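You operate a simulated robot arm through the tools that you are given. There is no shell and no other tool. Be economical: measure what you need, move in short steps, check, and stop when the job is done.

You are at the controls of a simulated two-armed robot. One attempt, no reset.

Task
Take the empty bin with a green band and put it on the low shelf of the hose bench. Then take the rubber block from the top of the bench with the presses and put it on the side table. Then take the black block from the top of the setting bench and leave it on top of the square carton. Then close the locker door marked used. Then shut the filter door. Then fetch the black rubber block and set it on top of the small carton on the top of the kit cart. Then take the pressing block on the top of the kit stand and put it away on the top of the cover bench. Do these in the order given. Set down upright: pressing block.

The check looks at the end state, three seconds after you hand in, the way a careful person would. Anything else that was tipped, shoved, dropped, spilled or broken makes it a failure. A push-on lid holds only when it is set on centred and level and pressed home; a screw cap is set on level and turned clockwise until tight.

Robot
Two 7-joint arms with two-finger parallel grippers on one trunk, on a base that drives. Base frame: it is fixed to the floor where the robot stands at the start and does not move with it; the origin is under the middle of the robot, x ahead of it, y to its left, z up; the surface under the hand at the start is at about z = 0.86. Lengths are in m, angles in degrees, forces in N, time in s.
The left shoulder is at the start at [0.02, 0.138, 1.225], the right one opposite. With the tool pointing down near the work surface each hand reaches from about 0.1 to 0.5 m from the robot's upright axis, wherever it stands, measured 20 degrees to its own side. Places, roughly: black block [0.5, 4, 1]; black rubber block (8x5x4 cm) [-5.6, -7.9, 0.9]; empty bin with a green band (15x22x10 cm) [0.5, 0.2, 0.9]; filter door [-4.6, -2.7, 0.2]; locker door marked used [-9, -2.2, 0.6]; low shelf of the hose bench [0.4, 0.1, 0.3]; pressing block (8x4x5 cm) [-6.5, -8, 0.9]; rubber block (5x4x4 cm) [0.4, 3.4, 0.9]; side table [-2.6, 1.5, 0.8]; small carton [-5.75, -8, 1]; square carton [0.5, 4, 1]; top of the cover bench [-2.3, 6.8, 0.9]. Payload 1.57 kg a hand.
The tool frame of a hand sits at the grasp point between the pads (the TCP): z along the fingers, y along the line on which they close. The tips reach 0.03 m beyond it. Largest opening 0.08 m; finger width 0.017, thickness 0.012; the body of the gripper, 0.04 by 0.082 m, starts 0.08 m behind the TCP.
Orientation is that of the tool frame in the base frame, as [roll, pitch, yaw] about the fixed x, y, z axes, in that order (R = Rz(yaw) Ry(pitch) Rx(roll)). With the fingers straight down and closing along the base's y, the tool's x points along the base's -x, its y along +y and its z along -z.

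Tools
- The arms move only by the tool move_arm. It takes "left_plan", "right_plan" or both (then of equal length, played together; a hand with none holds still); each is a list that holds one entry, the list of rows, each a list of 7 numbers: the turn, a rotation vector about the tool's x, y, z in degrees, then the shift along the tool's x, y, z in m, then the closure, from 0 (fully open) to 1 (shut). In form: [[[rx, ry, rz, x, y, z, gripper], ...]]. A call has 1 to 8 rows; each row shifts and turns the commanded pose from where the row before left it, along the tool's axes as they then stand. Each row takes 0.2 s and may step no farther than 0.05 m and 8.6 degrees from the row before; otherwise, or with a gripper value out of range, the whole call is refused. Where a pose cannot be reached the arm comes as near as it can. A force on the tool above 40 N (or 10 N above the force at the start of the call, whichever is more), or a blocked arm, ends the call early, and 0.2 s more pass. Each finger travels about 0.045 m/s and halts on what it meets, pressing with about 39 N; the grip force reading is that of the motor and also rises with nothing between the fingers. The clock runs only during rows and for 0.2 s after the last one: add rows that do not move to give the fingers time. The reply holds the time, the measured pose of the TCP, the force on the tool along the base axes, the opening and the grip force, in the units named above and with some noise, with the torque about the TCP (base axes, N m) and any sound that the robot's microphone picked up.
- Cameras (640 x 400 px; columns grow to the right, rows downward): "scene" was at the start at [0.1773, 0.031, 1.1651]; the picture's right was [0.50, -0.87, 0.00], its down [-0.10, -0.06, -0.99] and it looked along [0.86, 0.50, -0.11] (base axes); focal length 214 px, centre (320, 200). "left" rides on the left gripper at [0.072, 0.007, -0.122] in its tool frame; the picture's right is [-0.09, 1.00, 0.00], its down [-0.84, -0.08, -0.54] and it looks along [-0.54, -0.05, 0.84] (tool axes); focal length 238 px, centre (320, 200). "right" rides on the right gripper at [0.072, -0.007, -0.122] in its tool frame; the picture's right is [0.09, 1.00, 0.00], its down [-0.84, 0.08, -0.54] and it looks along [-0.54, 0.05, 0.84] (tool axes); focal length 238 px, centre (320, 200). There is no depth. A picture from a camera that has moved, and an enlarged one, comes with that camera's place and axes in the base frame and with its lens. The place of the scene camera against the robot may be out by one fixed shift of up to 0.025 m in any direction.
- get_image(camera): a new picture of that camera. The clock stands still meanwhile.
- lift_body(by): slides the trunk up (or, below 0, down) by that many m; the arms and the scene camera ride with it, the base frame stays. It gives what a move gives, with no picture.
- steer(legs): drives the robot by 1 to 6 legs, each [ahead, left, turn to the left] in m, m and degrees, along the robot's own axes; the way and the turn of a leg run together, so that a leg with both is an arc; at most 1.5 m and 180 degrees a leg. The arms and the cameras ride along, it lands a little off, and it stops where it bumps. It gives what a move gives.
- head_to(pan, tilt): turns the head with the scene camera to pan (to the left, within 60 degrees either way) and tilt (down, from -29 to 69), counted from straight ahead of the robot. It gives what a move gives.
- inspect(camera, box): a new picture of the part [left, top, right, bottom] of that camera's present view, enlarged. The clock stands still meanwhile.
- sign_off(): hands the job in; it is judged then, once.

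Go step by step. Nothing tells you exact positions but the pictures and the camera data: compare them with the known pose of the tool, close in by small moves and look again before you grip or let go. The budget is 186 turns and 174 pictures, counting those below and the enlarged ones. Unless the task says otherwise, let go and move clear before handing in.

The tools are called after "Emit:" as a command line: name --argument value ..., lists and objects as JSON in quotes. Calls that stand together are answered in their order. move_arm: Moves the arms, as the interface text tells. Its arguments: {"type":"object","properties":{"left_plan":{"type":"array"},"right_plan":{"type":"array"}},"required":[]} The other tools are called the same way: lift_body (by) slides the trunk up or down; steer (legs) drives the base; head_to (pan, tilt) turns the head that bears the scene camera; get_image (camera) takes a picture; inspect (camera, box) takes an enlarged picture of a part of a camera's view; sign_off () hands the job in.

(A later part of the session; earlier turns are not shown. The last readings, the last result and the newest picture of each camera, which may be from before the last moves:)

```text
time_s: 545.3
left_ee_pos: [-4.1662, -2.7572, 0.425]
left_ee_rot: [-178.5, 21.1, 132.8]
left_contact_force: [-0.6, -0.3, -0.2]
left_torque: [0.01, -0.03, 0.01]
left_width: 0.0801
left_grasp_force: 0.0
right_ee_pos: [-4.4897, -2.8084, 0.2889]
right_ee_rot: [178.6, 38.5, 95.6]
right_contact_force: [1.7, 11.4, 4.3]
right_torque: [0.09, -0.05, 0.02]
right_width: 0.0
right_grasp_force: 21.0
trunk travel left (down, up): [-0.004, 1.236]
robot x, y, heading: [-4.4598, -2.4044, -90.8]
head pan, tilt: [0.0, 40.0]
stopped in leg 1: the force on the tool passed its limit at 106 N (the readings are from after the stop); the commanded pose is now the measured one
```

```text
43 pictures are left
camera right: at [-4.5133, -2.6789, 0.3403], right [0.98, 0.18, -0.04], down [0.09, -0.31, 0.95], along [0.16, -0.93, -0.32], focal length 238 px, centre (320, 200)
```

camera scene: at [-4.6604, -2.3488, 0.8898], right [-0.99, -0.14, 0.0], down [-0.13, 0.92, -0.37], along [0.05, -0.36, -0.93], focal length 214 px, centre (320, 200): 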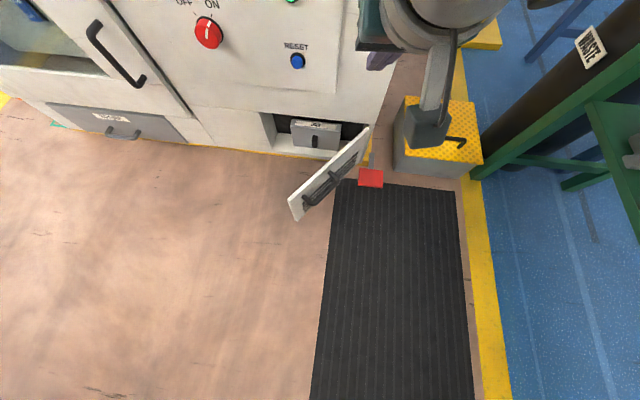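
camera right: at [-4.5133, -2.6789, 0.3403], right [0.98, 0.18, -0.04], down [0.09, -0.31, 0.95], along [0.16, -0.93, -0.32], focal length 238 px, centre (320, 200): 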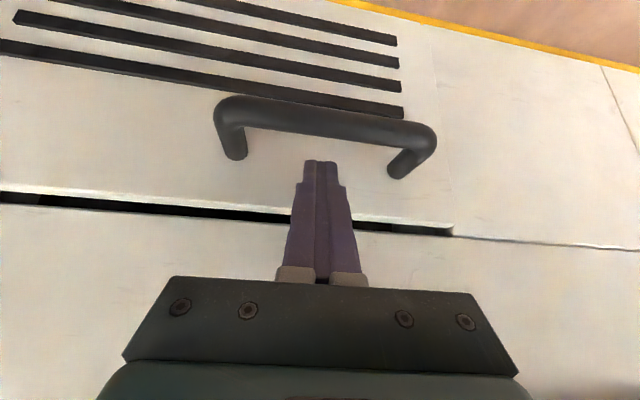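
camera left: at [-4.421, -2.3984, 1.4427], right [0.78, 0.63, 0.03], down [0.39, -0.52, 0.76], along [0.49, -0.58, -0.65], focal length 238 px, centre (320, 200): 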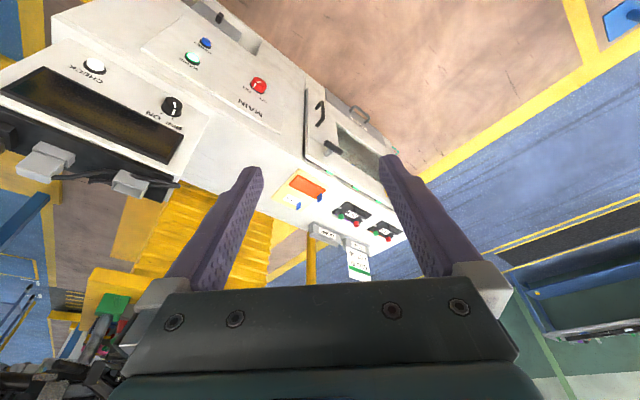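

It hit the stop. I'll back off a little, raise, and check that it stayed shut.

Emit:
steer --legs '[[-0.13, 0, 0]]'

Emit:
get_image --camera "right"

Emit:
lift_body --by 0.4

Emit:
lift_body --by 0.4

```text
time_s: 546.6
left_ee_pos: [-4.1632, -2.6365, 0.4271]
left_ee_rot: [-178.5, 21.4, 132.8]
left_contact_force: [-0.9, 0.0, 0.2]
left_torque: [0.04, 0.05, 0.02]
left_width: 0.0801
left_grasp_force: 0.1
right_ee_pos: [-4.4886, -2.6901, 0.2908]
right_ee_rot: [178.7, 39.0, 95.4]
right_contact_force: [-0.1, -0.4, -0.6]
right_torque: [0.0, 0.03, 0.0]
right_width: 0.0
right_grasp_force: 21.0
trunk travel left (down, up): [-0.004, 1.236]
robot x, y, heading: [-4.46, -2.2807, -90.8]
head pan, tilt: [0.0, 40.0]
```

```text
42 pictures are left
camera right: at [-4.5119, -2.5599, 0.3418], right [0.98, 0.18, -0.04], down [0.09, -0.3, 0.95], along [0.16, -0.94, -0.31], focal length 238 px, centre (320, 200)
```

right: 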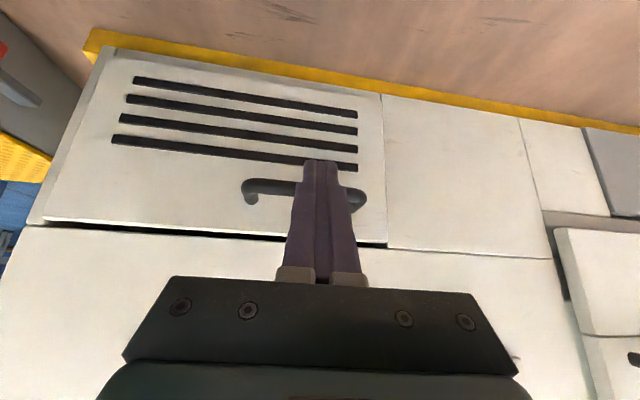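

```text
time_s: 550.5
left_ee_pos: [-4.1618, -2.6355, 0.8286]
left_ee_rot: [-178.4, 21.6, 133.0]
left_contact_force: [0.9, 0.2, 0.0]
left_torque: [0.01, -0.02, 0.01]
left_width: 0.08
left_grasp_force: 0.0
right_ee_pos: [-4.4887, -2.6896, 0.6898]
right_ee_rot: [178.7, 38.9, 95.3]
right_contact_force: [-0.1, 0.5, -0.4]
right_torque: [-0.02, 0.03, 0.01]
right_width: 0.0
right_grasp_force: 21.2
trunk travel left (down, up): [-0.404, 0.836]
robot x, y, heading: [-4.459, -2.2778, -90.5]
head pan, tilt: [0.0, 40.0]
```

```text
time_s: 554.3
left_ee_pos: [-4.1615, -2.6352, 1.2294]
left_ee_rot: [-178.4, 21.6, 132.9]
left_contact_force: [-0.1, -0.1, -0.3]
left_torque: [-0.03, 0.01, 0.03]
left_width: 0.08
left_grasp_force: 0.0
right_ee_pos: [-4.4911, -2.6873, 1.0916]
right_ee_rot: [178.7, 38.9, 95.3]
right_contact_force: [-0.4, -0.3, 0.0]
right_torque: [0.02, 0.01, 0.01]
right_width: 0.0
right_grasp_force: 21.2
trunk travel left (down, up): [-0.804, 0.436]
robot x, y, heading: [-4.4596, -2.279, -90.6]
head pan, tilt: [0.0, 40.0]
```

The filter door is flush. Next are the kit cart and kit stand at (-5.6…-6.5, -8): I'll leave eastward the way I came and take the known route round to the west aisle.

Emit:
lift_body --by 0.12

Emit:
steer --legs '[[0, 0, 90.6], [0.3, -0.17, 0], [1.45, 0, 0], [1.4, 0, 0], [0, 0, -70]]'

Emit:
head_to --pan 0 --tilt 12

Emit:
get_image --camera "scene"

```text
time_s: 555.8
left_ee_pos: [-4.1618, -2.6348, 1.3486]
left_ee_rot: [-178.4, 21.6, 132.9]
left_contact_force: [0.7, -0.1, -1.0]
left_torque: [0.02, -0.01, 0.01]
left_width: 0.0801
left_grasp_force: 0.0
right_ee_pos: [-4.4901, -2.6879, 1.2098]
right_ee_rot: [178.8, 38.8, 95.4]
right_contact_force: [-0.5, -0.3, 0.6]
right_torque: [0.0, -0.01, 0.01]
right_width: 0.0
right_grasp_force: 21.3
trunk travel left (down, up): [-0.924, 0.316]
robot x, y, heading: [-4.4629, -2.2764, -90.7]
head pan, tilt: [0.0, 40.0]
```

```text
time_s: 578.4
left_ee_pos: [-0.8621, -2.4109, 1.3482]
left_ee_rot: [-178.3, 21.6, 160.9]
left_contact_force: [0.0, -0.8, 0.2]
left_torque: [0.0, 0.03, -0.03]
left_width: 0.08
left_grasp_force: 0.1
right_ee_pos: [-1.1264, -2.6111, 1.2109]
right_ee_rot: [178.6, 38.8, 123.3]
right_contact_force: [-0.1, 0.1, -0.2]
right_torque: [0.02, -0.01, -0.01]
right_width: 0.0001
right_grasp_force: 21.4
trunk travel left (down, up): [-0.924, 0.316]
robot x, y, heading: [-1.2929, -2.236, -63.2]
head pan, tilt: [0.0, 40.0]
```

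```text
time_s: 579.4
left_ee_pos: [-0.8615, -2.4117, 1.3507]
left_ee_rot: [-178.3, 22.0, 161.1]
left_contact_force: [-0.3, 0.1, -0.3]
left_torque: [-0.05, -0.02, -0.01]
left_width: 0.0797
left_grasp_force: 0.0
right_ee_pos: [-1.1267, -2.6112, 1.2103]
right_ee_rot: [178.8, 38.7, 123.3]
right_contact_force: [-0.3, -0.3, 0.2]
right_torque: [0.02, 0.01, 0.0]
right_width: 0.0
right_grasp_force: 21.0
trunk travel left (down, up): [-0.924, 0.316]
robot x, y, heading: [-1.2933, -2.2352, -62.8]
head pan, tilt: [0.0, 12.0]
```

```text
41 pictures are left
camera scene: at [-1.2107, -2.379, 1.3993], right [-0.71, -0.71, 0.0], down [-0.66, 0.66, -0.36], along [0.25, -0.25, -0.93], focal length 214 px, centre (320, 200)
```

scene: 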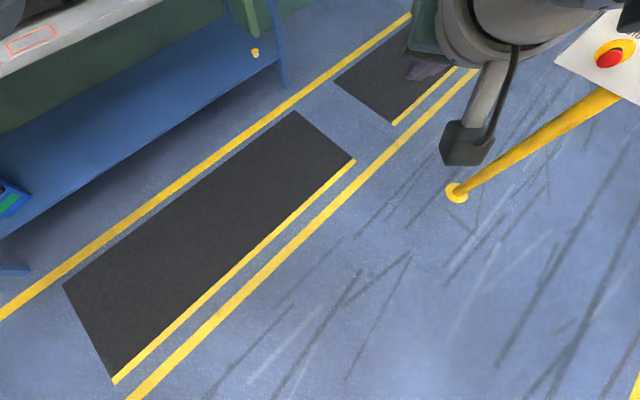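

The head is pressed by the left arm. I'll move the left hand forward to free it and look south.

Emit:
move_arm --left_plan '[[[0, 0, 0, -0.027, -0.028, 0.011, 0], [0, 0, 0, -0.027, -0.028, 0.011, 0], [0, 0, 0, -0.027, -0.028, 0.011, 0], [0, 0, 0, 0, 0, 0.03, 0], [0, 0, 0, 0, 0, 0.03, 0]]]'

Emit:
head_to --pan -25 --tilt 8

Emit:
get_image --camera "scene"

```text
time_s: 580.6
left_ee_pos: [-0.7875, -2.5289, 1.2926]
left_ee_rot: [-178.4, 21.5, 161.1]
left_contact_force: [0.1, -0.6, -0.2]
left_torque: [0.02, -0.03, 0.0]
left_width: 0.08
left_grasp_force: 0.1
right_ee_pos: [-1.1279, -2.6105, 1.2106]
right_ee_rot: [178.6, 38.8, 123.3]
right_contact_force: [-0.1, 0.0, 0.8]
right_torque: [-0.02, -0.01, -0.01]
right_width: 0.0
right_grasp_force: 22.1
trunk travel left (down, up): [-0.924, 0.316]
robot x, y, heading: [-1.2899, -2.2357, -63.0]
head pan, tilt: [0.0, 12.0]
```

```text
time_s: 581.5
left_ee_pos: [-0.787, -2.5294, 1.2942]
left_ee_rot: [-178.4, 21.6, 160.9]
left_contact_force: [0.0, -0.2, -0.1]
left_torque: [0.0, 0.02, 0.02]
left_width: 0.08
left_grasp_force: 0.1
right_ee_pos: [-1.1274, -2.6121, 1.2103]
right_ee_rot: [178.8, 38.8, 123.4]
right_contact_force: [0.2, -0.1, -0.2]
right_torque: [0.0, 0.02, -0.01]
right_width: 0.0
right_grasp_force: 21.6
trunk travel left (down, up): [-0.924, 0.316]
robot x, y, heading: [-1.292, -2.2368, -62.6]
head pan, tilt: [-25.0, 8.0]
```

```text
40 pictures are left
camera scene: at [-1.2461, -2.4324, 1.4866], right [-1.0, -0.04, 0.0], down [-0.01, 0.14, -0.99], along [0.04, -0.99, -0.14], focal length 214 px, centre (320, 200)
```

scene: 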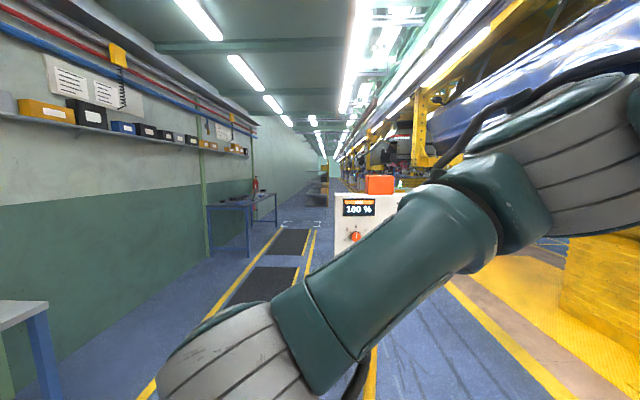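

The kit area isn't evidently reachable from here, so I'll use the known loop: north along this aisle, then west.

Emit:
steer --legs '[[0, 0, 152.6], [1.45, 0, 0], [1.45, 0, 0], [1.45, 0, 0], [1.45, 0, 0], [0, 0, 90]]'

```text
time_s: 619.3
left_ee_pos: [-2.2233, 3.1897, 1.2951]
left_ee_rot: [-178.4, 21.6, 47.6]
left_contact_force: [-0.4, -0.1, 0.0]
left_torque: [0.01, 0.01, -0.02]
left_width: 0.0797
left_grasp_force: 0.2
right_ee_pos: [-2.1646, 3.5346, 1.2107]
right_ee_rot: [178.7, 39.0, 10.0]
right_contact_force: [0.1, 0.6, -0.1]
right_torque: [-0.02, -0.01, -0.01]
right_width: 0.0
right_grasp_force: 21.2
trunk travel left (down, up): [-0.924, 0.316]
robot x, y, heading: [-1.7549, 3.536, -176.2]
head pan, tilt: [-25.0, 8.0]
```

Emit:
steer --legs '[[0, 0, -3.8], [1.45, 0, 0], [1.45, 0, 0], [1.45, 0, 0], [0.8, 0, 0], [0, 0, 90]]'

```text
time_s: 648.3
left_ee_pos: [-6.5867, 2.9457, 1.2939]
left_ee_rot: [-178.3, 21.6, 134.8]
left_contact_force: [0.7, 0.0, 0.2]
left_torque: [-0.01, -0.01, 0.02]
left_width: 0.0799
left_grasp_force: 0.1
right_ee_pos: [-6.9291, 3.0222, 1.2115]
right_ee_rot: [178.7, 38.8, 97.4]
right_contact_force: [-0.7, -1.1, -0.6]
right_torque: [-0.02, 0.04, 0.02]
right_width: 0.0
right_grasp_force: 21.5
trunk travel left (down, up): [-0.924, 0.316]
robot x, y, heading: [-6.9145, 3.4295, -88.8]
head pan, tilt: [-25.0, 8.0]
```

Now south down the lane to y ≈ -4.

Emit:
steer --legs '[[0, 0, -1.2], [1.45, 0, 0], [1.45, 0, 0], [1.45, 0, 0]]'

Emit:
get_image --camera "scene"

```text
time_s: 669.3
left_ee_pos: [-6.6961, -1.3659, 1.2942]
left_ee_rot: [-178.5, 21.7, 134.2]
left_contact_force: [-0.3, -0.3, 0.2]
left_torque: [-0.03, -0.02, -0.02]
left_width: 0.0799
left_grasp_force: 0.1
right_ee_pos: [-7.0381, -1.2861, 1.2101]
right_ee_rot: [178.8, 38.8, 96.7]
right_contact_force: [0.9, -0.3, 0.7]
right_torque: [0.01, 0.0, 0.01]
right_width: 0.0
right_grasp_force: 21.3
trunk travel left (down, up): [-0.924, 0.316]
robot x, y, heading: [-7.0164, -0.876, -89.5]
head pan, tilt: [-25.0, 8.0]
```

```text
39 pictures are left
camera scene: at [-7.0571, -1.0752, 1.4867], right [-0.91, 0.41, 0.0], down [0.06, 0.13, -0.99], along [-0.41, -0.9, -0.14], focal length 214 px, centre (320, 200)
```

scene: 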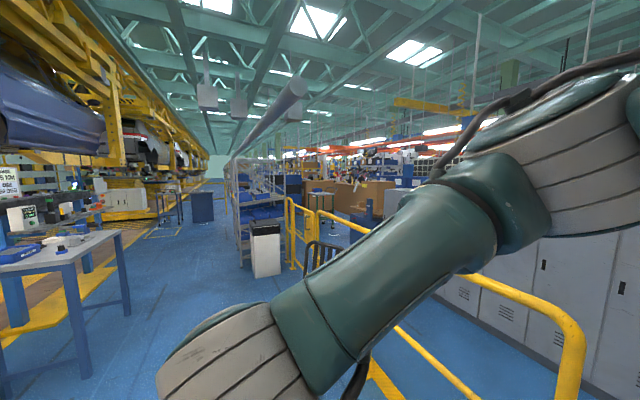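

The aisle runs between racks (x < -7.15) and the benches; the blue stand at about (-6.5, -7.9) should be the kit stand. I'll shift to x ≈ -6.6 and go on south.

Emit:
steer --legs '[[0.6, 0.4, 0], [1.45, 0, 0], [1.45, 0, 0], [1.3, 0, 0]]'

Emit:
head_to --pan 5 --tilt 20

Emit:
get_image --camera "scene"

```text
time_s: 693.0
left_ee_pos: [-6.5137, -6.1652, 1.2941]
left_ee_rot: [-178.4, 21.6, 130.6]
left_contact_force: [0.2, 0.4, -0.4]
left_torque: [0.01, 0.01, -0.02]
left_width: 0.08
left_grasp_force: 0.1
right_ee_pos: [-6.8491, -6.064, 1.2116]
right_ee_rot: [178.6, 38.8, 93.0]
right_contact_force: [0.2, -0.6, 0.1]
right_torque: [0.01, -0.01, 0.0]
right_width: 0.0
right_grasp_force: 21.0
trunk travel left (down, up): [-0.924, 0.316]
robot x, y, heading: [-6.8034, -5.6556, -93.2]
head pan, tilt: [-25.0, 8.0]
```

```text
time_s: 693.9
left_ee_pos: [-6.5143, -6.1643, 1.2945]
left_ee_rot: [-178.5, 21.6, 130.6]
left_contact_force: [0.3, -0.1, 0.0]
left_torque: [0.0, 0.0, -0.03]
left_width: 0.0799
left_grasp_force: 0.2
right_ee_pos: [-6.8492, -6.0633, 1.2111]
right_ee_rot: [178.7, 38.9, 92.9]
right_contact_force: [0.0, -0.1, 0.9]
right_torque: [0.0, 0.02, 0.01]
right_width: 0.0001
right_grasp_force: 21.3
trunk travel left (down, up): [-0.924, 0.316]
robot x, y, heading: [-6.7999, -5.6527, -92.8]
head pan, tilt: [5.0, 20.0]
```

```text
38 pictures are left
camera scene: at [-6.8072, -5.8641, 1.4672], right [-1.0, -0.03, 0.0], down [-0.01, 0.34, -0.94], along [0.03, -0.94, -0.34], focal length 214 px, centre (320, 200)
```

scene: 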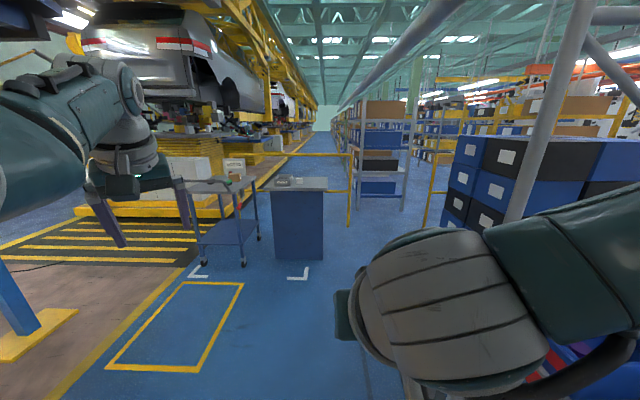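

I see the wheeled kit cart with the small carton and the blue kit stand with something on top. Zooming in.

Emit:
inspect --camera "scene" --box '[180, 140, 340, 270]'

```text
3.08 times, centred on (260, 205) of scene
camera zoom: at [-6.8072, -5.8641, 1.4672], right [-1.0, -0.03, 0.0], down [-0.01, 0.34, -0.94], along [0.03, -0.94, -0.34], focal length 660 px, centre (505, 185)
```

zoom: 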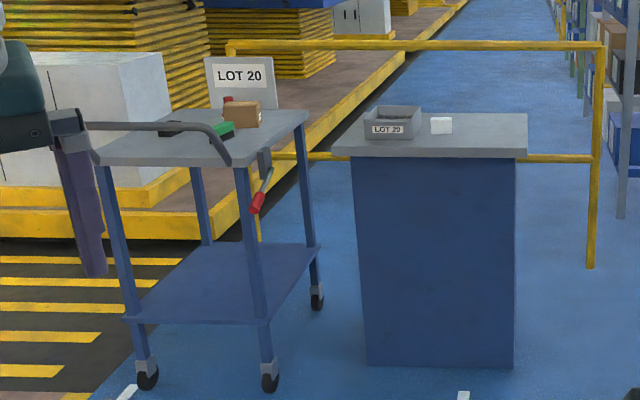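

Cart top is at about x -5.93…-5.55, y -7.7…-8.36, with its handle on the north side, so I'll work from its east side. I'll drive round to the north-east of it first and look.

Emit:
steer --legs '[[0, 0, 2.8], [0.62, 0.7, 0], [0.6, 0.68, 0]]'

Emit:
head_to --pan -10 --tilt 30

Emit:
get_image --camera "scene"

```text
time_s: 702.6
left_ee_pos: [-5.3143, -7.267, 1.2927]
left_ee_rot: [-178.5, 21.3, 133.3]
left_contact_force: [0.0, 0.0, 0.0]
left_torque: [0.01, 0.02, 0.03]
left_width: 0.0799
left_grasp_force: 0.1
right_ee_pos: [-5.6539, -7.1812, 1.21]
right_ee_rot: [179.0, 38.7, 95.8]
right_contact_force: [0.4, -0.5, 0.7]
right_torque: [-0.02, 0.01, -0.02]
right_width: 0.0004
right_grasp_force: 21.0
trunk travel left (down, up): [-0.924, 0.316]
robot x, y, heading: [-5.6238, -6.7706, -90.6]
head pan, tilt: [5.0, 20.0]
stopped in leg 3: the robot was blocked; the commanded pose is now the measured one
```

```text
time_s: 703.4
left_ee_pos: [-5.3142, -7.2655, 1.293]
left_ee_rot: [-178.3, 21.3, 133.3]
left_contact_force: [-0.1, -0.4, -0.5]
left_torque: [-0.01, 0.0, 0.0]
left_width: 0.0799
left_grasp_force: 0.0
right_ee_pos: [-5.6546, -7.182, 1.2105]
right_ee_rot: [179.0, 38.8, 95.8]
right_contact_force: [-0.8, 0.7, 0.1]
right_torque: [-0.02, -0.05, 0.0]
right_width: 0.0
right_grasp_force: 21.3
trunk travel left (down, up): [-0.924, 0.316]
robot x, y, heading: [-5.6225, -6.7743, -90.3]
head pan, tilt: [-10.0, 30.0]
```

```text
36 pictures are left
camera scene: at [-5.6451, -6.9764, 1.4514], right [-0.98, 0.18, 0.0], down [0.09, 0.49, -0.87], along [-0.16, -0.85, -0.5], focal length 214 px, centre (320, 200)
```

scene: 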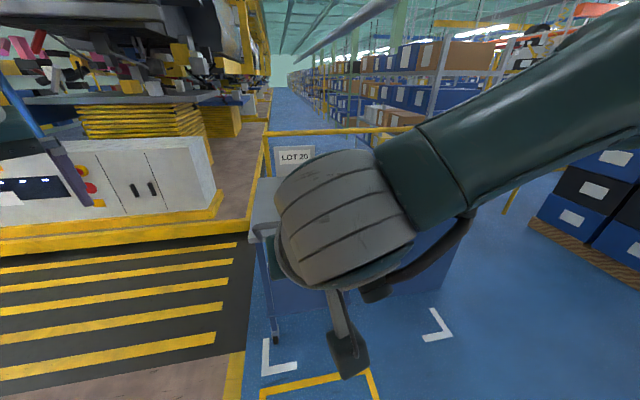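

The left elbow met the structure to the east. I'll tuck the left arm in, go a little further south before stepping east, then down the cart's east side.

Emit:
move_arm --left_plan '[[[0, 0, 0, 0.037, -0.013, -0.014, 0], [0, 0, 0, 0.037, -0.013, -0.014, 0], [0, 0, 0, 0.037, -0.013, -0.014, 0], [0, 0, 0, 0, 0, 0, 0]]]'

Emit:
steer --legs '[[0.3, -0.03, 0], [0, 0.38, 0]]'

Emit:
get_image --camera "scene"

```text
time_s: 704.4
left_ee_pos: [-5.4114, -7.2077, 1.2949]
left_ee_rot: [-178.6, 22.2, 134.3]
left_contact_force: [0.8, 0.0, -0.1]
left_torque: [0.0, 0.02, 0.01]
left_width: 0.08
left_grasp_force: 0.0
right_ee_pos: [-5.6533, -7.1822, 1.2107]
right_ee_rot: [179.0, 38.9, 95.8]
right_contact_force: [0.5, 0.6, -1.3]
right_torque: [-0.05, -0.02, 0.03]
right_width: 0.0
right_grasp_force: 21.4
trunk travel left (down, up): [-0.924, 0.316]
robot x, y, heading: [-5.6223, -6.7744, -90.3]
head pan, tilt: [-10.0, 30.0]
```

```text
time_s: 707.1
left_ee_pos: [-5.3993, -7.5128, 1.292]
left_ee_rot: [-179.6, 22.9, 134.9]
left_contact_force: [-0.3, 0.2, 0.6]
left_torque: [0.0, -0.02, -0.01]
left_width: 0.0801
left_grasp_force: 0.1
right_ee_pos: [-5.6474, -7.4904, 1.21]
right_ee_rot: [178.9, 38.8, 96.4]
right_contact_force: [-0.7, 1.0, -0.3]
right_torque: [0.02, 0.01, 0.0]
right_width: 0.0
right_grasp_force: 21.2
trunk travel left (down, up): [-0.924, 0.316]
robot x, y, heading: [-5.6238, -7.0766, -89.8]
head pan, tilt: [-10.0, 30.0]
stopped in leg 2: the robot was blocked; the commanded pose is now the measured one
```

```text
35 pictures are left
camera scene: at [-5.6418, -7.2855, 1.4507], right [-0.99, 0.17, 0.0], down [0.08, 0.49, -0.87], along [-0.15, -0.85, -0.5], focal length 214 px, centre (320, 200)
```

scene: 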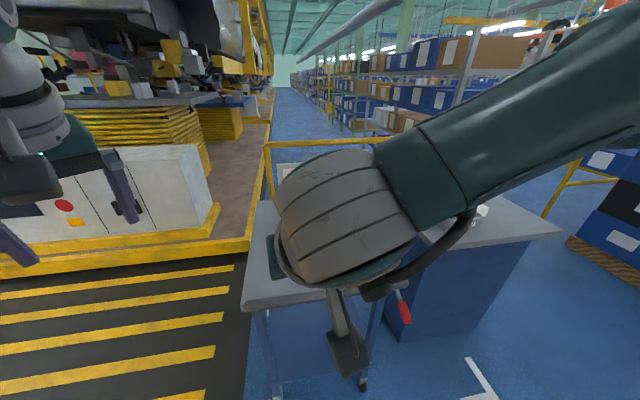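

The hatched area to the east seems closed off, so I'll work from the front (north) over the handle. Looking with the right hand camera.

Emit:
get_image --camera "right"

Emit:
get_image --camera "left"

```text
34 pictures are left
camera right: at [-5.6716, -7.3616, 1.2612], right [0.98, 0.2, -0.04], down [0.1, -0.3, 0.95], along [0.17, -0.93, -0.31], focal length 238 px, centre (320, 200)
```

right: 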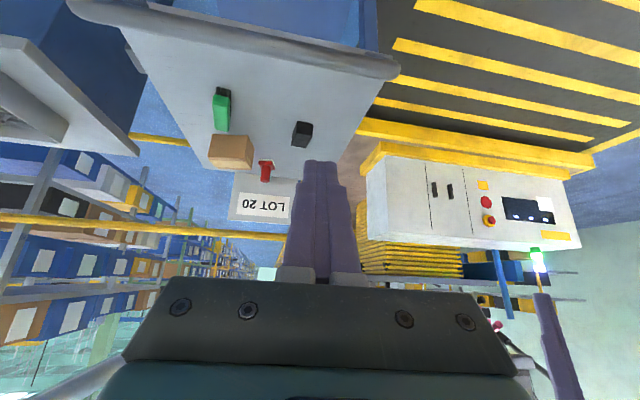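

```text
33 pictures are left
camera left: at [-5.4752, -7.4266, 1.3775], right [0.77, 0.64, 0.03], down [0.34, -0.45, 0.82], along [0.54, -0.62, -0.57], focal length 238 px, centre (320, 200)
```

left: 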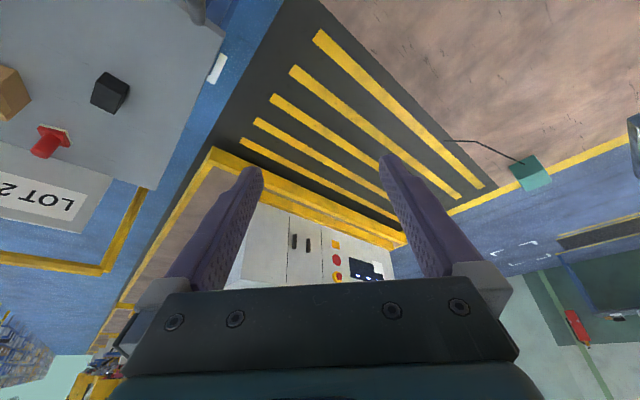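

Block at about (-5.625, -7.91), carton at about (-5.79, -8.015). Zooming to get the block's yaw and the carton's size.

Emit:
inspect --camera "right" --box '[190, 70, 340, 200]'

```text
3.08 times, centred on (265, 135) of right
camera zoom: at [-5.6716, -7.3616, 1.2612], right [0.98, 0.2, -0.04], down [0.1, -0.3, 0.95], along [0.17, -0.93, -0.31], focal length 733 px, centre (489, 400)
```

zoom: 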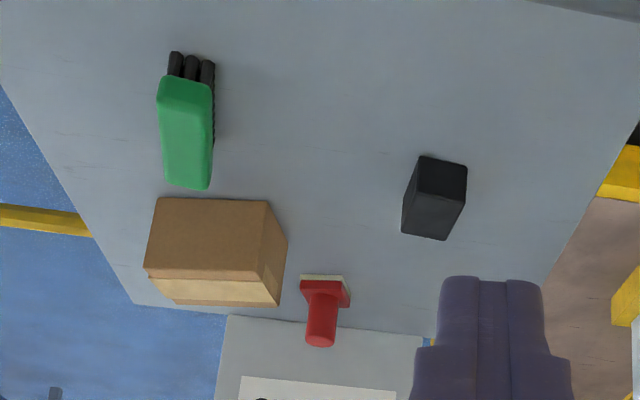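

Block centre ≈ (-5.628, -7.935), carton top centre ≈ (-5.825, -8.06) at z ≈ 0.94. I'll open the right gripper, set its yaw and pitch, and move up to the cart carefully.

Emit:
move_arm --right_plan '[[[3.2, -4, 3.9, 0, 0, 0, 0.3], [3.2, -4, 3.9, 0, 0, 0, 0], [0, -2, 0, 0, 0, 0, 0], [0, 0, 0, 0, 0, 0, 0], [0, 0, 0, 0, 0, 0, 0]]]'

Emit:
steer --legs '[[0.28, 0, 0]]'

Emit:
lift_body --by -0.17

Emit:
get_image --camera "right"

```text
time_s: 708.3
left_ee_pos: [-5.4016, -7.5117, 1.2927]
left_ee_rot: [-179.5, 22.7, 134.9]
left_contact_force: [0.2, -0.8, -0.1]
left_torque: [0.01, -0.02, -0.02]
left_width: 0.0801
left_grasp_force: 0.1
right_ee_pos: [-5.648, -7.4918, 1.2112]
right_ee_rot: [177.8, 48.7, 85.3]
right_contact_force: [-0.1, 0.1, 0.1]
right_torque: [0.02, 0.02, 0.01]
right_width: 0.08
right_grasp_force: 0.0
trunk travel left (down, up): [-0.924, 0.316]
robot x, y, heading: [-5.6267, -7.0829, -89.7]
head pan, tilt: [-10.0, 30.0]
```

```text
time_s: 710.3
left_ee_pos: [-5.3978, -7.7911, 1.2925]
left_ee_rot: [-179.6, 22.7, 134.8]
left_contact_force: [0.2, 0.6, 0.3]
left_torque: [-0.01, 0.01, 0.02]
left_width: 0.0799
left_grasp_force: 0.1
right_ee_pos: [-5.6442, -7.7712, 1.211]
right_ee_rot: [177.6, 48.6, 85.3]
right_contact_force: [-1.0, -0.4, 0.3]
right_torque: [0.0, -0.01, 0.01]
right_width: 0.0798
right_grasp_force: 0.2
trunk travel left (down, up): [-0.924, 0.316]
robot x, y, heading: [-5.6261, -7.361, -89.6]
head pan, tilt: [-10.0, 30.0]
```

```text
time_s: 712.2
left_ee_pos: [-5.3971, -7.7921, 1.1219]
left_ee_rot: [-179.6, 22.9, 134.7]
left_contact_force: [0.1, -0.4, 0.0]
left_torque: [0.02, 0.01, 0.01]
left_width: 0.0798
left_grasp_force: 0.0
right_ee_pos: [-5.6457, -7.7709, 1.0408]
right_ee_rot: [177.5, 48.6, 85.2]
right_contact_force: [0.2, -0.3, 0.6]
right_torque: [0.01, 0.03, -0.01]
right_width: 0.08
right_grasp_force: 0.0
trunk travel left (down, up): [-0.754, 0.486]
robot x, y, heading: [-5.6213, -7.3612, -89.6]
head pan, tilt: [-10.0, 30.0]
```

```text
31 pictures are left
camera right: at [-5.6454, -7.6327, 1.0688], right [1.0, 0.01, -0.04], down [0.04, -0.15, 0.99], along [0.0, -0.99, -0.15], focal length 238 px, centre (320, 200)
```

right: 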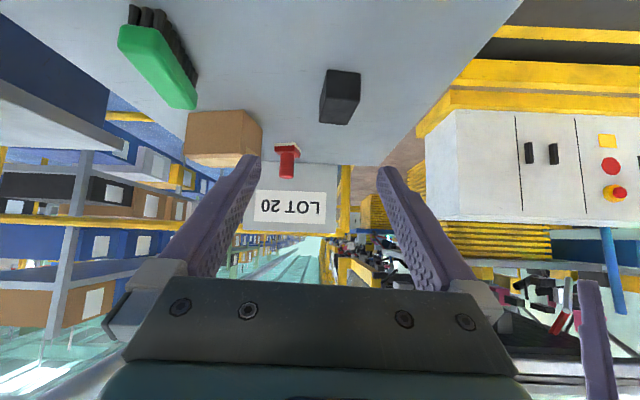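

The block is about 4.2 cm wide and in line with the tool. I'll move in along the finger direction.

Emit:
move_arm --right_plan '[[[2.5, 0, 0, 0, 0.011, 0.039, 0], [0, 0, 0, 0, 0.011, 0.039, 0], [0, 0, 0, 0, 0.011, 0.039, 0], [0, 0, 0, 0, 0, 0.03, 0], [0, 0, 0, 0, 0, 0.03, 0], [0, 0, 0, 0, 0, 0, 0]]]'

Emit:
get_image --camera "right"

```text
time_s: 713.8
left_ee_pos: [-5.3957, -7.7924, 1.1234]
left_ee_rot: [-179.6, 22.8, 134.9]
left_contact_force: [-0.6, 0.7, 0.3]
left_torque: [0.03, 0.01, 0.0]
left_width: 0.08
left_grasp_force: 0.2
right_ee_pos: [-5.6852, -7.8685, 0.9645]
right_ee_rot: [-176.1, 49.1, 84.3]
right_contact_force: [0.0, -0.6, 0.2]
right_torque: [0.0, -0.01, 0.0]
right_width: 0.0801
right_grasp_force: 0.1
right hand out of reach, approached as far as the arm can: row 3, 4, 5
trunk travel left (down, up): [-0.754, 0.486]
robot x, y, heading: [-5.6225, -7.361, -89.7]
head pan, tilt: [-10.0, 30.0]
stopped in row 6 (right hand): the arm was blocked; the commanded pose is now the measured one
```

```text
30 pictures are left
camera right: at [-5.6698, -7.7316, 0.9912], right [0.99, -0.09, -0.12], down [0.1, -0.15, 0.98], along [-0.11, -0.98, -0.14], focal length 238 px, centre (320, 200)
```

right: 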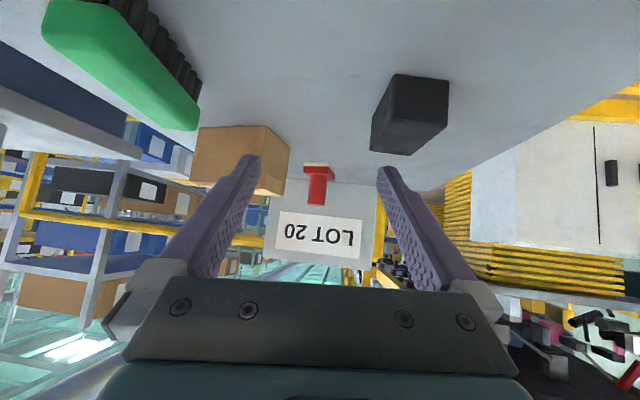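

The hand drifted and something blocked. I'll take a scene look before going on.

Emit:
head_to --pan 10 --tilt 45

Emit:
get_image --camera "scene"

```text
time_s: 714.6
left_ee_pos: [-5.3968, -7.7928, 1.1212]
left_ee_rot: [-179.7, 22.7, 135.0]
left_contact_force: [-0.6, 0.0, -0.7]
left_torque: [-0.02, 0.03, 0.03]
left_width: 0.0798
left_grasp_force: 0.0
right_ee_pos: [-5.6871, -7.8682, 0.9634]
right_ee_rot: [-175.6, 49.0, 84.6]
right_contact_force: [-0.2, 0.1, 0.0]
right_torque: [0.0, 0.02, 0.03]
right_width: 0.08
right_grasp_force: 0.1
trunk travel left (down, up): [-0.754, 0.486]
robot x, y, heading: [-5.6219, -7.3611, -89.6]
head pan, tilt: [10.0, 45.0]
```

```text
29 pictures are left
camera scene: at [-5.6416, -7.5643, 1.279], right [-0.98, 0.19, 0.0], down [0.1, 0.51, -0.85], along [-0.16, -0.84, -0.52], focal length 214 px, centre (320, 200)
```

scene: 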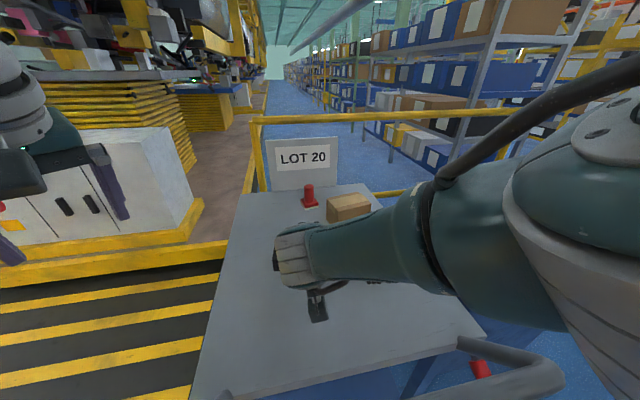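

The head is jammed against the right forearm, since the hand is too central. I'll switch to the left hand: raise, back off, pull the right hand up, and shift the robot west to x ≈ -5.95.

Emit:
lift_body --by 0.15

Emit:
steer --legs '[[-0.15, 0, 0], [0, -0.32, -0.3]]'

Emit:
move_arm --right_plan '[[[0, 0, 0, 0.0, -0.03, -0.035, 0], [0, 0, 0, 0.0, -0.03, -0.035, 0], [0, 0, 0, -0.02, -0.02, -0.035, 0], [0, 0, 0, -0.03, 0, -0.03, 0], [0, 0, 0, 0, 0, 0, 0], [0, 0, 0, 0, 0, 0, 0]]]' --left_plan '[[[3.2, 0, 7.7, 0, 0, 0, 0], [3.2, 0, 7.7, 0, 0, 0, 0], [3.2, 0, 7.7, 0, 0, 0, 0], [3.2, 0, 7.7, 0, 0, 0, 0], [3.2, 0, 7.7, 0, 0, 0, 0], [3.2, 0, 7.7, 0, 0, 0, 0]]]'

Emit:
move_arm --left_plan '[[[0, -7, 0, 0, 0, 0, 0], [0, -7, 0, 0, 0, 0, 0], [0, -7, 0, 0, 0, 0, 0], [0, -6, 0, 0, 0, 0, 0], [0, 0, 0, 0, 0, 0, 0]]]'

```text
time_s: 716.4
left_ee_pos: [-5.3974, -7.7939, 1.2717]
left_ee_rot: [-179.6, 22.8, 134.8]
left_contact_force: [-0.2, 0.2, -0.4]
left_torque: [-0.01, 0.01, -0.01]
left_width: 0.08
left_grasp_force: 0.0
right_ee_pos: [-5.688, -7.869, 1.1131]
right_ee_rot: [-175.6, 49.1, 84.4]
right_contact_force: [0.2, 0.0, -0.7]
right_torque: [0.0, -0.02, 0.02]
right_width: 0.08
right_grasp_force: 0.1
trunk travel left (down, up): [-0.904, 0.336]
robot x, y, heading: [-5.6262, -7.3616, -89.7]
head pan, tilt: [10.0, 45.0]
```

```text
time_s: 719.5
left_ee_pos: [-5.714, -7.6426, 1.272]
left_ee_rot: [-179.5, 22.8, 134.7]
left_contact_force: [-0.2, 0.3, 0.6]
left_torque: [-0.02, -0.03, -0.02]
left_width: 0.0802
left_grasp_force: 0.0
right_ee_pos: [-6.007, -7.7196, 1.1134]
right_ee_rot: [-175.5, 49.1, 84.3]
right_contact_force: [0.5, 0.5, -0.3]
right_torque: [0.01, 0.0, -0.01]
right_width: 0.08
right_grasp_force: 0.1
trunk travel left (down, up): [-0.904, 0.336]
robot x, y, heading: [-5.939, -7.2143, -89.9]
head pan, tilt: [10.0, 45.0]
```

```text
time_s: 720.9
left_ee_pos: [-5.7145, -7.6434, 1.2722]
left_ee_rot: [-180.0, 23.0, 84.3]
left_contact_force: [-0.7, 0.3, -0.3]
left_torque: [0.02, 0.01, -0.03]
left_width: 0.0798
left_grasp_force: 0.1
right_ee_pos: [-6.0675, -7.6377, 1.2409]
right_ee_rot: [-175.4, 49.1, 84.2]
right_contact_force: [-0.3, 0.6, -0.9]
right_torque: [-0.02, -0.01, -0.03]
right_width: 0.0798
right_grasp_force: 0.1
trunk travel left (down, up): [-0.904, 0.336]
robot x, y, heading: [-5.9372, -7.2108, -89.8]
head pan, tilt: [10.0, 45.0]
```

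```text
time_s: 722.1
left_ee_pos: [-5.7149, -7.6434, 1.2726]
left_ee_rot: [-179.9, 49.9, 84.6]
left_contact_force: [0.2, -0.4, -0.2]
left_torque: [0.01, -0.02, -0.02]
left_width: 0.08
left_grasp_force: 0.1
right_ee_pos: [-6.0679, -7.6379, 1.242]
right_ee_rot: [-175.4, 49.1, 84.3]
right_contact_force: [0.0, 0.5, 1.0]
right_torque: [0.02, -0.01, 0.01]
right_width: 0.0801
right_grasp_force: 0.1
trunk travel left (down, up): [-0.904, 0.336]
robot x, y, heading: [-5.9387, -7.2123, -89.7]
head pan, tilt: [10.0, 45.0]
```

The left tool is set (50° pitch, yaw 84.6°). I'll advance, bring it above the block and lower.

Emit:
steer --legs '[[0.18, 0, 0]]'

Emit:
move_arm --left_plan '[[[0, 0, 0, -0.021, 0.033, 0.025, 0], [0, 0, 0, -0.021, 0.033, 0.025, 0], [0, 0, 0, -0.021, 0.033, 0.025, 0], [0, 0, 0, 0, 0, 0, 0]]]'

Emit:
lift_body --by -0.26

Emit:
get_image --camera "left"

Emit:
get_image --camera "scene"

```text
time_s: 723.6
left_ee_pos: [-5.713, -7.8245, 1.2721]
left_ee_rot: [-180.0, 49.9, 84.6]
left_contact_force: [0.1, -0.5, -0.2]
left_torque: [0.02, -0.02, -0.01]
left_width: 0.0799
left_grasp_force: 0.1
right_ee_pos: [-6.0672, -7.8202, 1.2415]
right_ee_rot: [-175.5, 49.1, 84.4]
right_contact_force: [-0.1, -0.2, -1.2]
right_torque: [0.02, 0.01, 0.01]
right_width: 0.0803
right_grasp_force: 0.0
trunk travel left (down, up): [-0.904, 0.336]
robot x, y, heading: [-5.9378, -7.3931, -89.4]
head pan, tilt: [10.0, 45.0]
```

```text
time_s: 724.6
left_ee_pos: [-5.6256, -7.9329, 1.2735]
left_ee_rot: [180.0, 50.0, 84.7]
left_contact_force: [-0.4, 0.2, -0.5]
left_torque: [0.0, 0.01, -0.02]
left_width: 0.0801
left_grasp_force: 0.1
right_ee_pos: [-6.0672, -7.8212, 1.2417]
right_ee_rot: [-175.4, 49.2, 84.5]
right_contact_force: [-0.1, -0.9, 0.4]
right_torque: [0.02, -0.01, 0.0]
right_width: 0.0804
right_grasp_force: 0.2
trunk travel left (down, up): [-0.904, 0.336]
robot x, y, heading: [-5.9349, -7.3971, -89.8]
head pan, tilt: [10.0, 45.0]
```

```text
time_s: 727.3
left_ee_pos: [-5.627, -7.932, 1.0136]
left_ee_rot: [-179.9, 50.0, 84.7]
left_contact_force: [0.3, 0.4, -0.6]
left_torque: [0.02, 0.0, -0.01]
left_width: 0.0802
left_grasp_force: 0.1
right_ee_pos: [-6.066, -7.821, 0.981]
right_ee_rot: [-175.4, 49.2, 84.4]
right_contact_force: [0.0, 0.6, -0.1]
right_torque: [0.01, 0.02, 0.0]
right_width: 0.08
right_grasp_force: 0.0
trunk travel left (down, up): [-0.644, 0.596]
robot x, y, heading: [-5.9391, -7.3915, -89.5]
head pan, tilt: [10.0, 45.0]
```

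```text
28 pictures are left
camera left: at [-5.606, -7.7939, 1.0373], right [0.99, -0.15, 0.07], down [-0.09, -0.12, 0.99], along [-0.14, -0.98, -0.13], focal length 238 px, centre (320, 200)
```

left: 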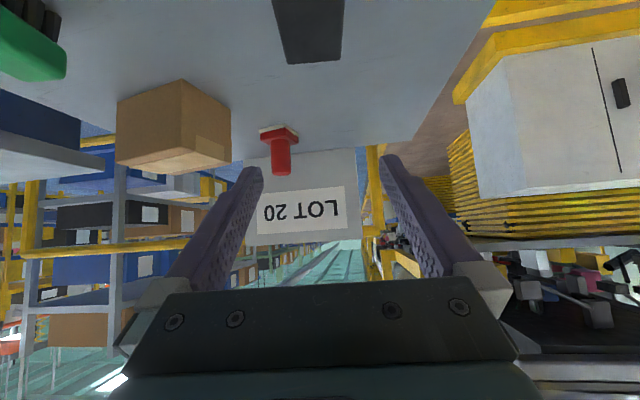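

```text
27 pictures are left
camera scene: at [-5.9251, -7.589, 1.1485], right [-0.98, -0.18, 0.0], down [-0.13, 0.7, -0.71], along [0.13, -0.7, -0.71], focal length 214 px, centre (320, 200)
```

scene: 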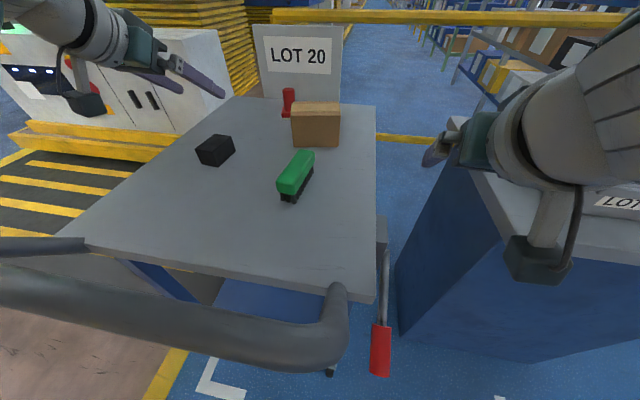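

The block lies right below the fingers. I'll lower with the left arm.

Emit:
move_arm --left_plan '[[[0, 0, 0, 0.03, 0.003, 0.025, 0], [0, 0, 0, 0.03, 0, 0.025, 0], [0, 0, 0, 0.028, 0, 0.025, 0], [0, 0, 0, 0, 0, 0, 0]]]'

Emit:
get_image --camera "left"

```text
time_s: 728.3
left_ee_pos: [-5.621, -7.9344, 0.8984]
left_ee_rot: [180.0, 49.9, 84.5]
left_contact_force: [-0.1, -0.4, -0.5]
left_torque: [0.01, -0.01, 0.01]
left_width: 0.0801
left_grasp_force: 0.2
right_ee_pos: [-6.0661, -7.8219, 0.9819]
right_ee_rot: [-175.4, 49.1, 84.3]
right_contact_force: [-0.2, 0.6, 0.9]
right_torque: [-0.01, 0.01, -0.01]
right_width: 0.08
right_grasp_force: 0.0
trunk travel left (down, up): [-0.644, 0.596]
robot x, y, heading: [-5.9358, -7.3989, -89.8]
head pan, tilt: [10.0, 45.0]
```

```text
26 pictures are left
camera left: at [-5.6027, -7.7952, 0.9227], right [0.99, -0.15, 0.07], down [-0.09, -0.12, 0.99], along [-0.14, -0.98, -0.13], focal length 238 px, centre (320, 200)
```

left: 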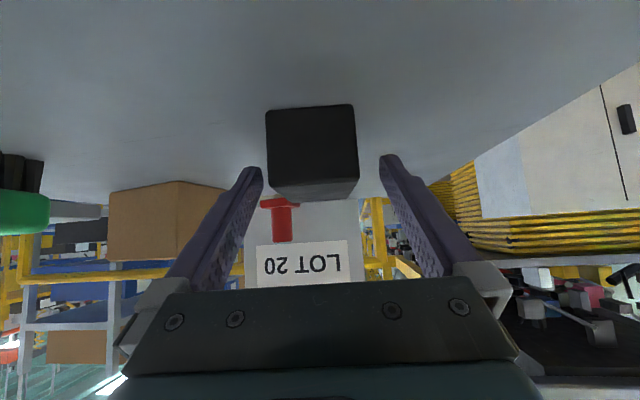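

Perfectly straddled. Closing and lifting.

Emit:
move_arm --left_plan '[[[0, 0, 0, 0, 0, 0, 0.4], [0, 0, 0, 0, 0, 0, 0.8], [0, 0, 0, 0, 0, 0, 1], [0, 0, 0, 0, 0, 0, 1], [0, 0, 0, 0, 0, 0, 1]]]'

Emit:
lift_body --by 0.13

Emit:
get_image --camera "scene"

```text
time_s: 729.5
left_ee_pos: [-5.6228, -7.934, 0.8985]
left_ee_rot: [-179.8, 50.0, 84.7]
left_contact_force: [-3.2, 1.5, 2.0]
left_torque: [0.0, 0.19, -0.04]
left_width: 0.0445
left_grasp_force: 38.6
right_ee_pos: [-6.0676, -7.821, 0.9815]
right_ee_rot: [-175.4, 49.1, 84.4]
right_contact_force: [0.3, 0.0, -0.5]
right_torque: [0.0, 0.03, 0.01]
right_width: 0.0798
right_grasp_force: 0.1
trunk travel left (down, up): [-0.644, 0.596]
robot x, y, heading: [-5.9356, -7.3956, -89.9]
head pan, tilt: [10.0, 45.0]
```

```text
time_s: 731.0
left_ee_pos: [-5.6227, -7.9345, 1.0281]
left_ee_rot: [-179.9, 49.9, 84.7]
left_contact_force: [0.0, 0.1, -1.1]
left_torque: [-0.01, -0.01, 0.01]
left_width: 0.0444
left_grasp_force: 38.8
right_ee_pos: [-6.0662, -7.8206, 1.1116]
right_ee_rot: [-175.4, 49.1, 84.5]
right_contact_force: [-0.6, 0.0, -0.6]
right_torque: [-0.02, 0.03, -0.02]
right_width: 0.0801
right_grasp_force: 0.1
trunk travel left (down, up): [-0.774, 0.466]
robot x, y, heading: [-5.935, -7.3925, -89.7]
head pan, tilt: [10.0, 45.0]
```

```text
25 pictures are left
camera scene: at [-5.9252, -7.5889, 1.2784], right [-0.98, -0.18, 0.0], down [-0.13, 0.7, -0.71], along [0.13, -0.7, -0.71], focal length 214 px, centre (320, 200)
```

scene: 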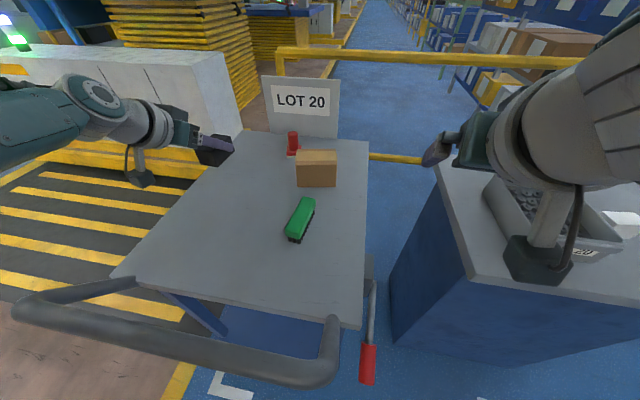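

Held (44 mm). The carton top centre works out at about (-5.823, -8.06), z ≈ 0.94. I'll raise the hand relative to the shoulder (for reach), nudge the base 3 cm ahead and carry it across.

Emit:
move_arm --left_plan '[[[0, 0, 0, -0.032, 0, -0.027, 1], [0, 0, 0, -0.032, 0, -0.027, 1], [0, 0, 0, -0.032, 0, -0.027, 1], [0, 0, 0, 0, 0, 0, 1]]]'

Emit:
lift_body --by -0.13

Emit:
steer --legs '[[0.03, 0, 0]]'

Emit:
move_arm --left_plan '[[[0, 0, 0, -0.012, -0.031, 0.0145, 1], [0, 0, 0, -0.012, -0.031, 0.0145, 1], [0, 0, 0, -0.012, -0.031, 0.0145, 1], [0, 0, 0, -0.012, -0.031, 0.0145, 1], [0, 0, 0, -0.012, -0.031, 0.0145, 1], [0, 0, 0, -0.012, -0.031, 0.0145, 1], [0, 0, 0, 0, 0, 0, 1]]]'

Emit:
get_image --camera "scene"

```text
time_s: 732.0
left_ee_pos: [-5.6222, -7.9314, 1.1576]
left_ee_rot: [-179.9, 49.8, 84.7]
left_contact_force: [-0.1, 0.6, -1.9]
left_torque: [-0.01, -0.02, 0.02]
left_width: 0.0444
left_grasp_force: 39.0
right_ee_pos: [-6.0671, -7.8214, 1.1102]
right_ee_rot: [-175.4, 49.1, 84.4]
right_contact_force: [-0.3, -0.6, 0.5]
right_torque: [-0.01, 0.02, 0.01]
right_width: 0.0799
right_grasp_force: 0.1
trunk travel left (down, up): [-0.774, 0.466]
robot x, y, heading: [-5.9374, -7.3971, -90.0]
head pan, tilt: [10.0, 45.0]
```

```text
time_s: 733.6
left_ee_pos: [-5.6226, -7.9332, 1.0278]
left_ee_rot: [-179.9, 49.9, 84.7]
left_contact_force: [0.5, 0.6, -1.4]
left_torque: [-0.01, -0.01, 0.0]
left_width: 0.0445
left_grasp_force: 39.3
right_ee_pos: [-6.0661, -7.8216, 0.9812]
right_ee_rot: [-175.4, 49.0, 84.5]
right_contact_force: [0.7, 0.0, -0.3]
right_torque: [-0.01, 0.0, -0.01]
right_width: 0.0799
right_grasp_force: 0.1
trunk travel left (down, up): [-0.644, 0.596]
robot x, y, heading: [-5.9378, -7.3961, -90.1]
head pan, tilt: [10.0, 45.0]
```

```text
time_s: 734.5
left_ee_pos: [-5.6217, -7.963, 1.0265]
left_ee_rot: [-179.9, 49.9, 84.7]
left_contact_force: [0.0, -1.2, -2.0]
left_torque: [-0.02, 0.0, -0.04]
left_width: 0.0446
left_grasp_force: 39.1
right_ee_pos: [-6.0662, -7.8517, 0.9811]
right_ee_rot: [-175.5, 49.1, 84.4]
right_contact_force: [0.6, 0.0, 0.5]
right_torque: [0.0, -0.03, -0.02]
right_width: 0.08
right_grasp_force: 0.0
trunk travel left (down, up): [-0.644, 0.596]
robot x, y, heading: [-5.9384, -7.4224, -89.6]
head pan, tilt: [10.0, 45.0]
```

```text
time_s: 736.1
left_ee_pos: [-5.8147, -8.049, 1.0296]
left_ee_rot: [-179.8, 50.0, 84.7]
left_contact_force: [-0.1, 0.5, -2.1]
left_torque: [-0.01, -0.01, 0.01]
left_width: 0.0445
left_grasp_force: 38.5
left hand out of reach, approached as far as the arm can: row 6
right_ee_pos: [-6.066, -7.8514, 0.9819]
right_ee_rot: [-175.4, 49.0, 84.4]
right_contact_force: [-0.5, -0.5, 0.3]
right_torque: [-0.02, 0.04, 0.01]
right_width: 0.0799
right_grasp_force: 0.0
trunk travel left (down, up): [-0.644, 0.596]
robot x, y, heading: [-5.9365, -7.4241, -89.9]
head pan, tilt: [10.0, 45.0]
```

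```text
24 pictures are left
camera scene: at [-5.925, -7.6191, 1.1484], right [-0.98, -0.18, 0.0], down [-0.13, 0.7, -0.71], along [0.13, -0.7, -0.71], focal length 214 px, centre (320, 200)
```

scene: 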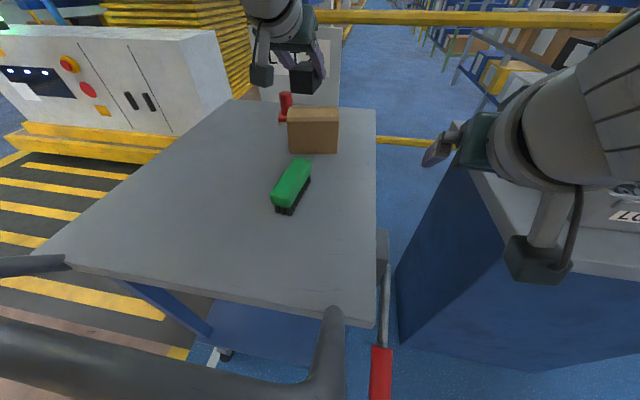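

Emit:
get_image --camera "left"

```text
23 pictures are left
camera left: at [-5.7951, -7.91, 1.0537], right [0.99, -0.15, 0.07], down [-0.09, -0.12, 0.99], along [-0.14, -0.98, -0.13], focal length 238 px, centre (320, 200)
```

left: 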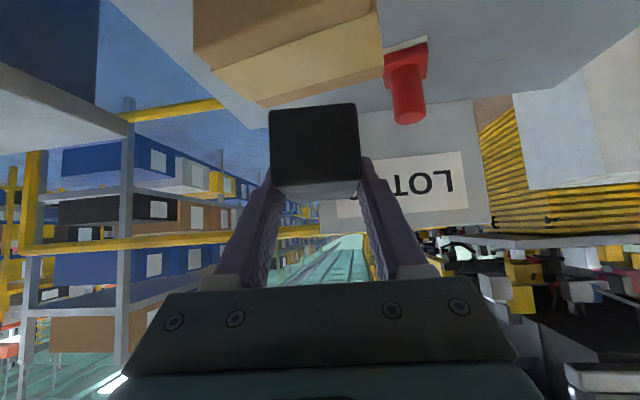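

Carton top centre measured again at (-5.826, -8.062); the block is within 1 cm of it. Lowering.

Emit:
lift_body --by -0.04

Emit:
lift_body --by -0.006

Emit:
lift_body --by -0.004

Emit:
inspect --camera "scene" --box '[230, 40, 390, 170]'

```text
time_s: 736.9
left_ee_pos: [-5.8128, -8.0486, 0.9883]
left_ee_rot: [-180.0, 49.9, 84.7]
left_contact_force: [-0.3, -0.3, -1.5]
left_torque: [0.03, -0.03, 0.01]
left_width: 0.0444
left_grasp_force: 39.0
right_ee_pos: [-6.0666, -7.8512, 0.9414]
right_ee_rot: [-175.4, 49.1, 84.4]
right_contact_force: [-0.2, -0.4, 0.7]
right_torque: [-0.01, 0.02, 0.02]
right_width: 0.0798
right_grasp_force: 0.0
trunk travel left (down, up): [-0.604, 0.636]
robot x, y, heading: [-5.9389, -7.4231, -89.5]
head pan, tilt: [10.0, 45.0]
```

```text
time_s: 737.4
left_ee_pos: [-5.8136, -8.048, 0.9822]
left_ee_rot: [-180.0, 49.8, 84.7]
left_contact_force: [0.3, 0.3, -1.5]
left_torque: [-0.02, -0.02, 0.01]
left_width: 0.0445
left_grasp_force: 38.5
right_ee_pos: [-6.0665, -7.8513, 0.9363]
right_ee_rot: [-175.5, 49.0, 84.5]
right_contact_force: [-0.2, 0.1, -0.4]
right_torque: [0.02, -0.03, 0.01]
right_width: 0.0797
right_grasp_force: 0.0
trunk travel left (down, up): [-0.598, 0.642]
robot x, y, heading: [-5.9374, -7.4257, -89.8]
head pan, tilt: [10.0, 45.0]
```

```text
time_s: 738.0
left_ee_pos: [-5.8138, -8.0492, 0.9797]
left_ee_rot: [-179.9, 50.0, 84.6]
left_contact_force: [0.5, 0.5, -1.2]
left_torque: [-0.01, -0.01, 0.0]
left_width: 0.0444
left_grasp_force: 38.7
right_ee_pos: [-6.0655, -7.8507, 0.9317]
right_ee_rot: [-175.4, 48.9, 84.5]
right_contact_force: [0.7, -0.1, 0.4]
right_torque: [-0.01, 0.01, -0.01]
right_width: 0.0799
right_grasp_force: 0.2
trunk travel left (down, up): [-0.594, 0.646]
robot x, y, heading: [-5.9395, -7.4241, -89.8]
head pan, tilt: [10.0, 45.0]
```

```text
3.08 times, centred on (310, 105) of scene
camera zoom: at [-5.925, -7.6191, 1.0984], right [-0.98, -0.18, 0.0], down [-0.13, 0.7, -0.71], along [0.13, -0.7, -0.71], focal length 660 px, centre (351, 492)
```

zoom: 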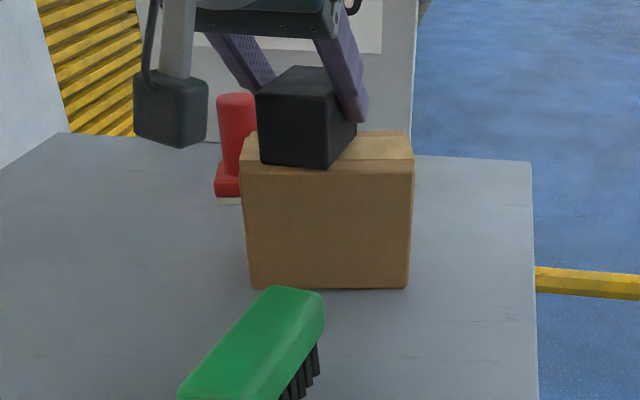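

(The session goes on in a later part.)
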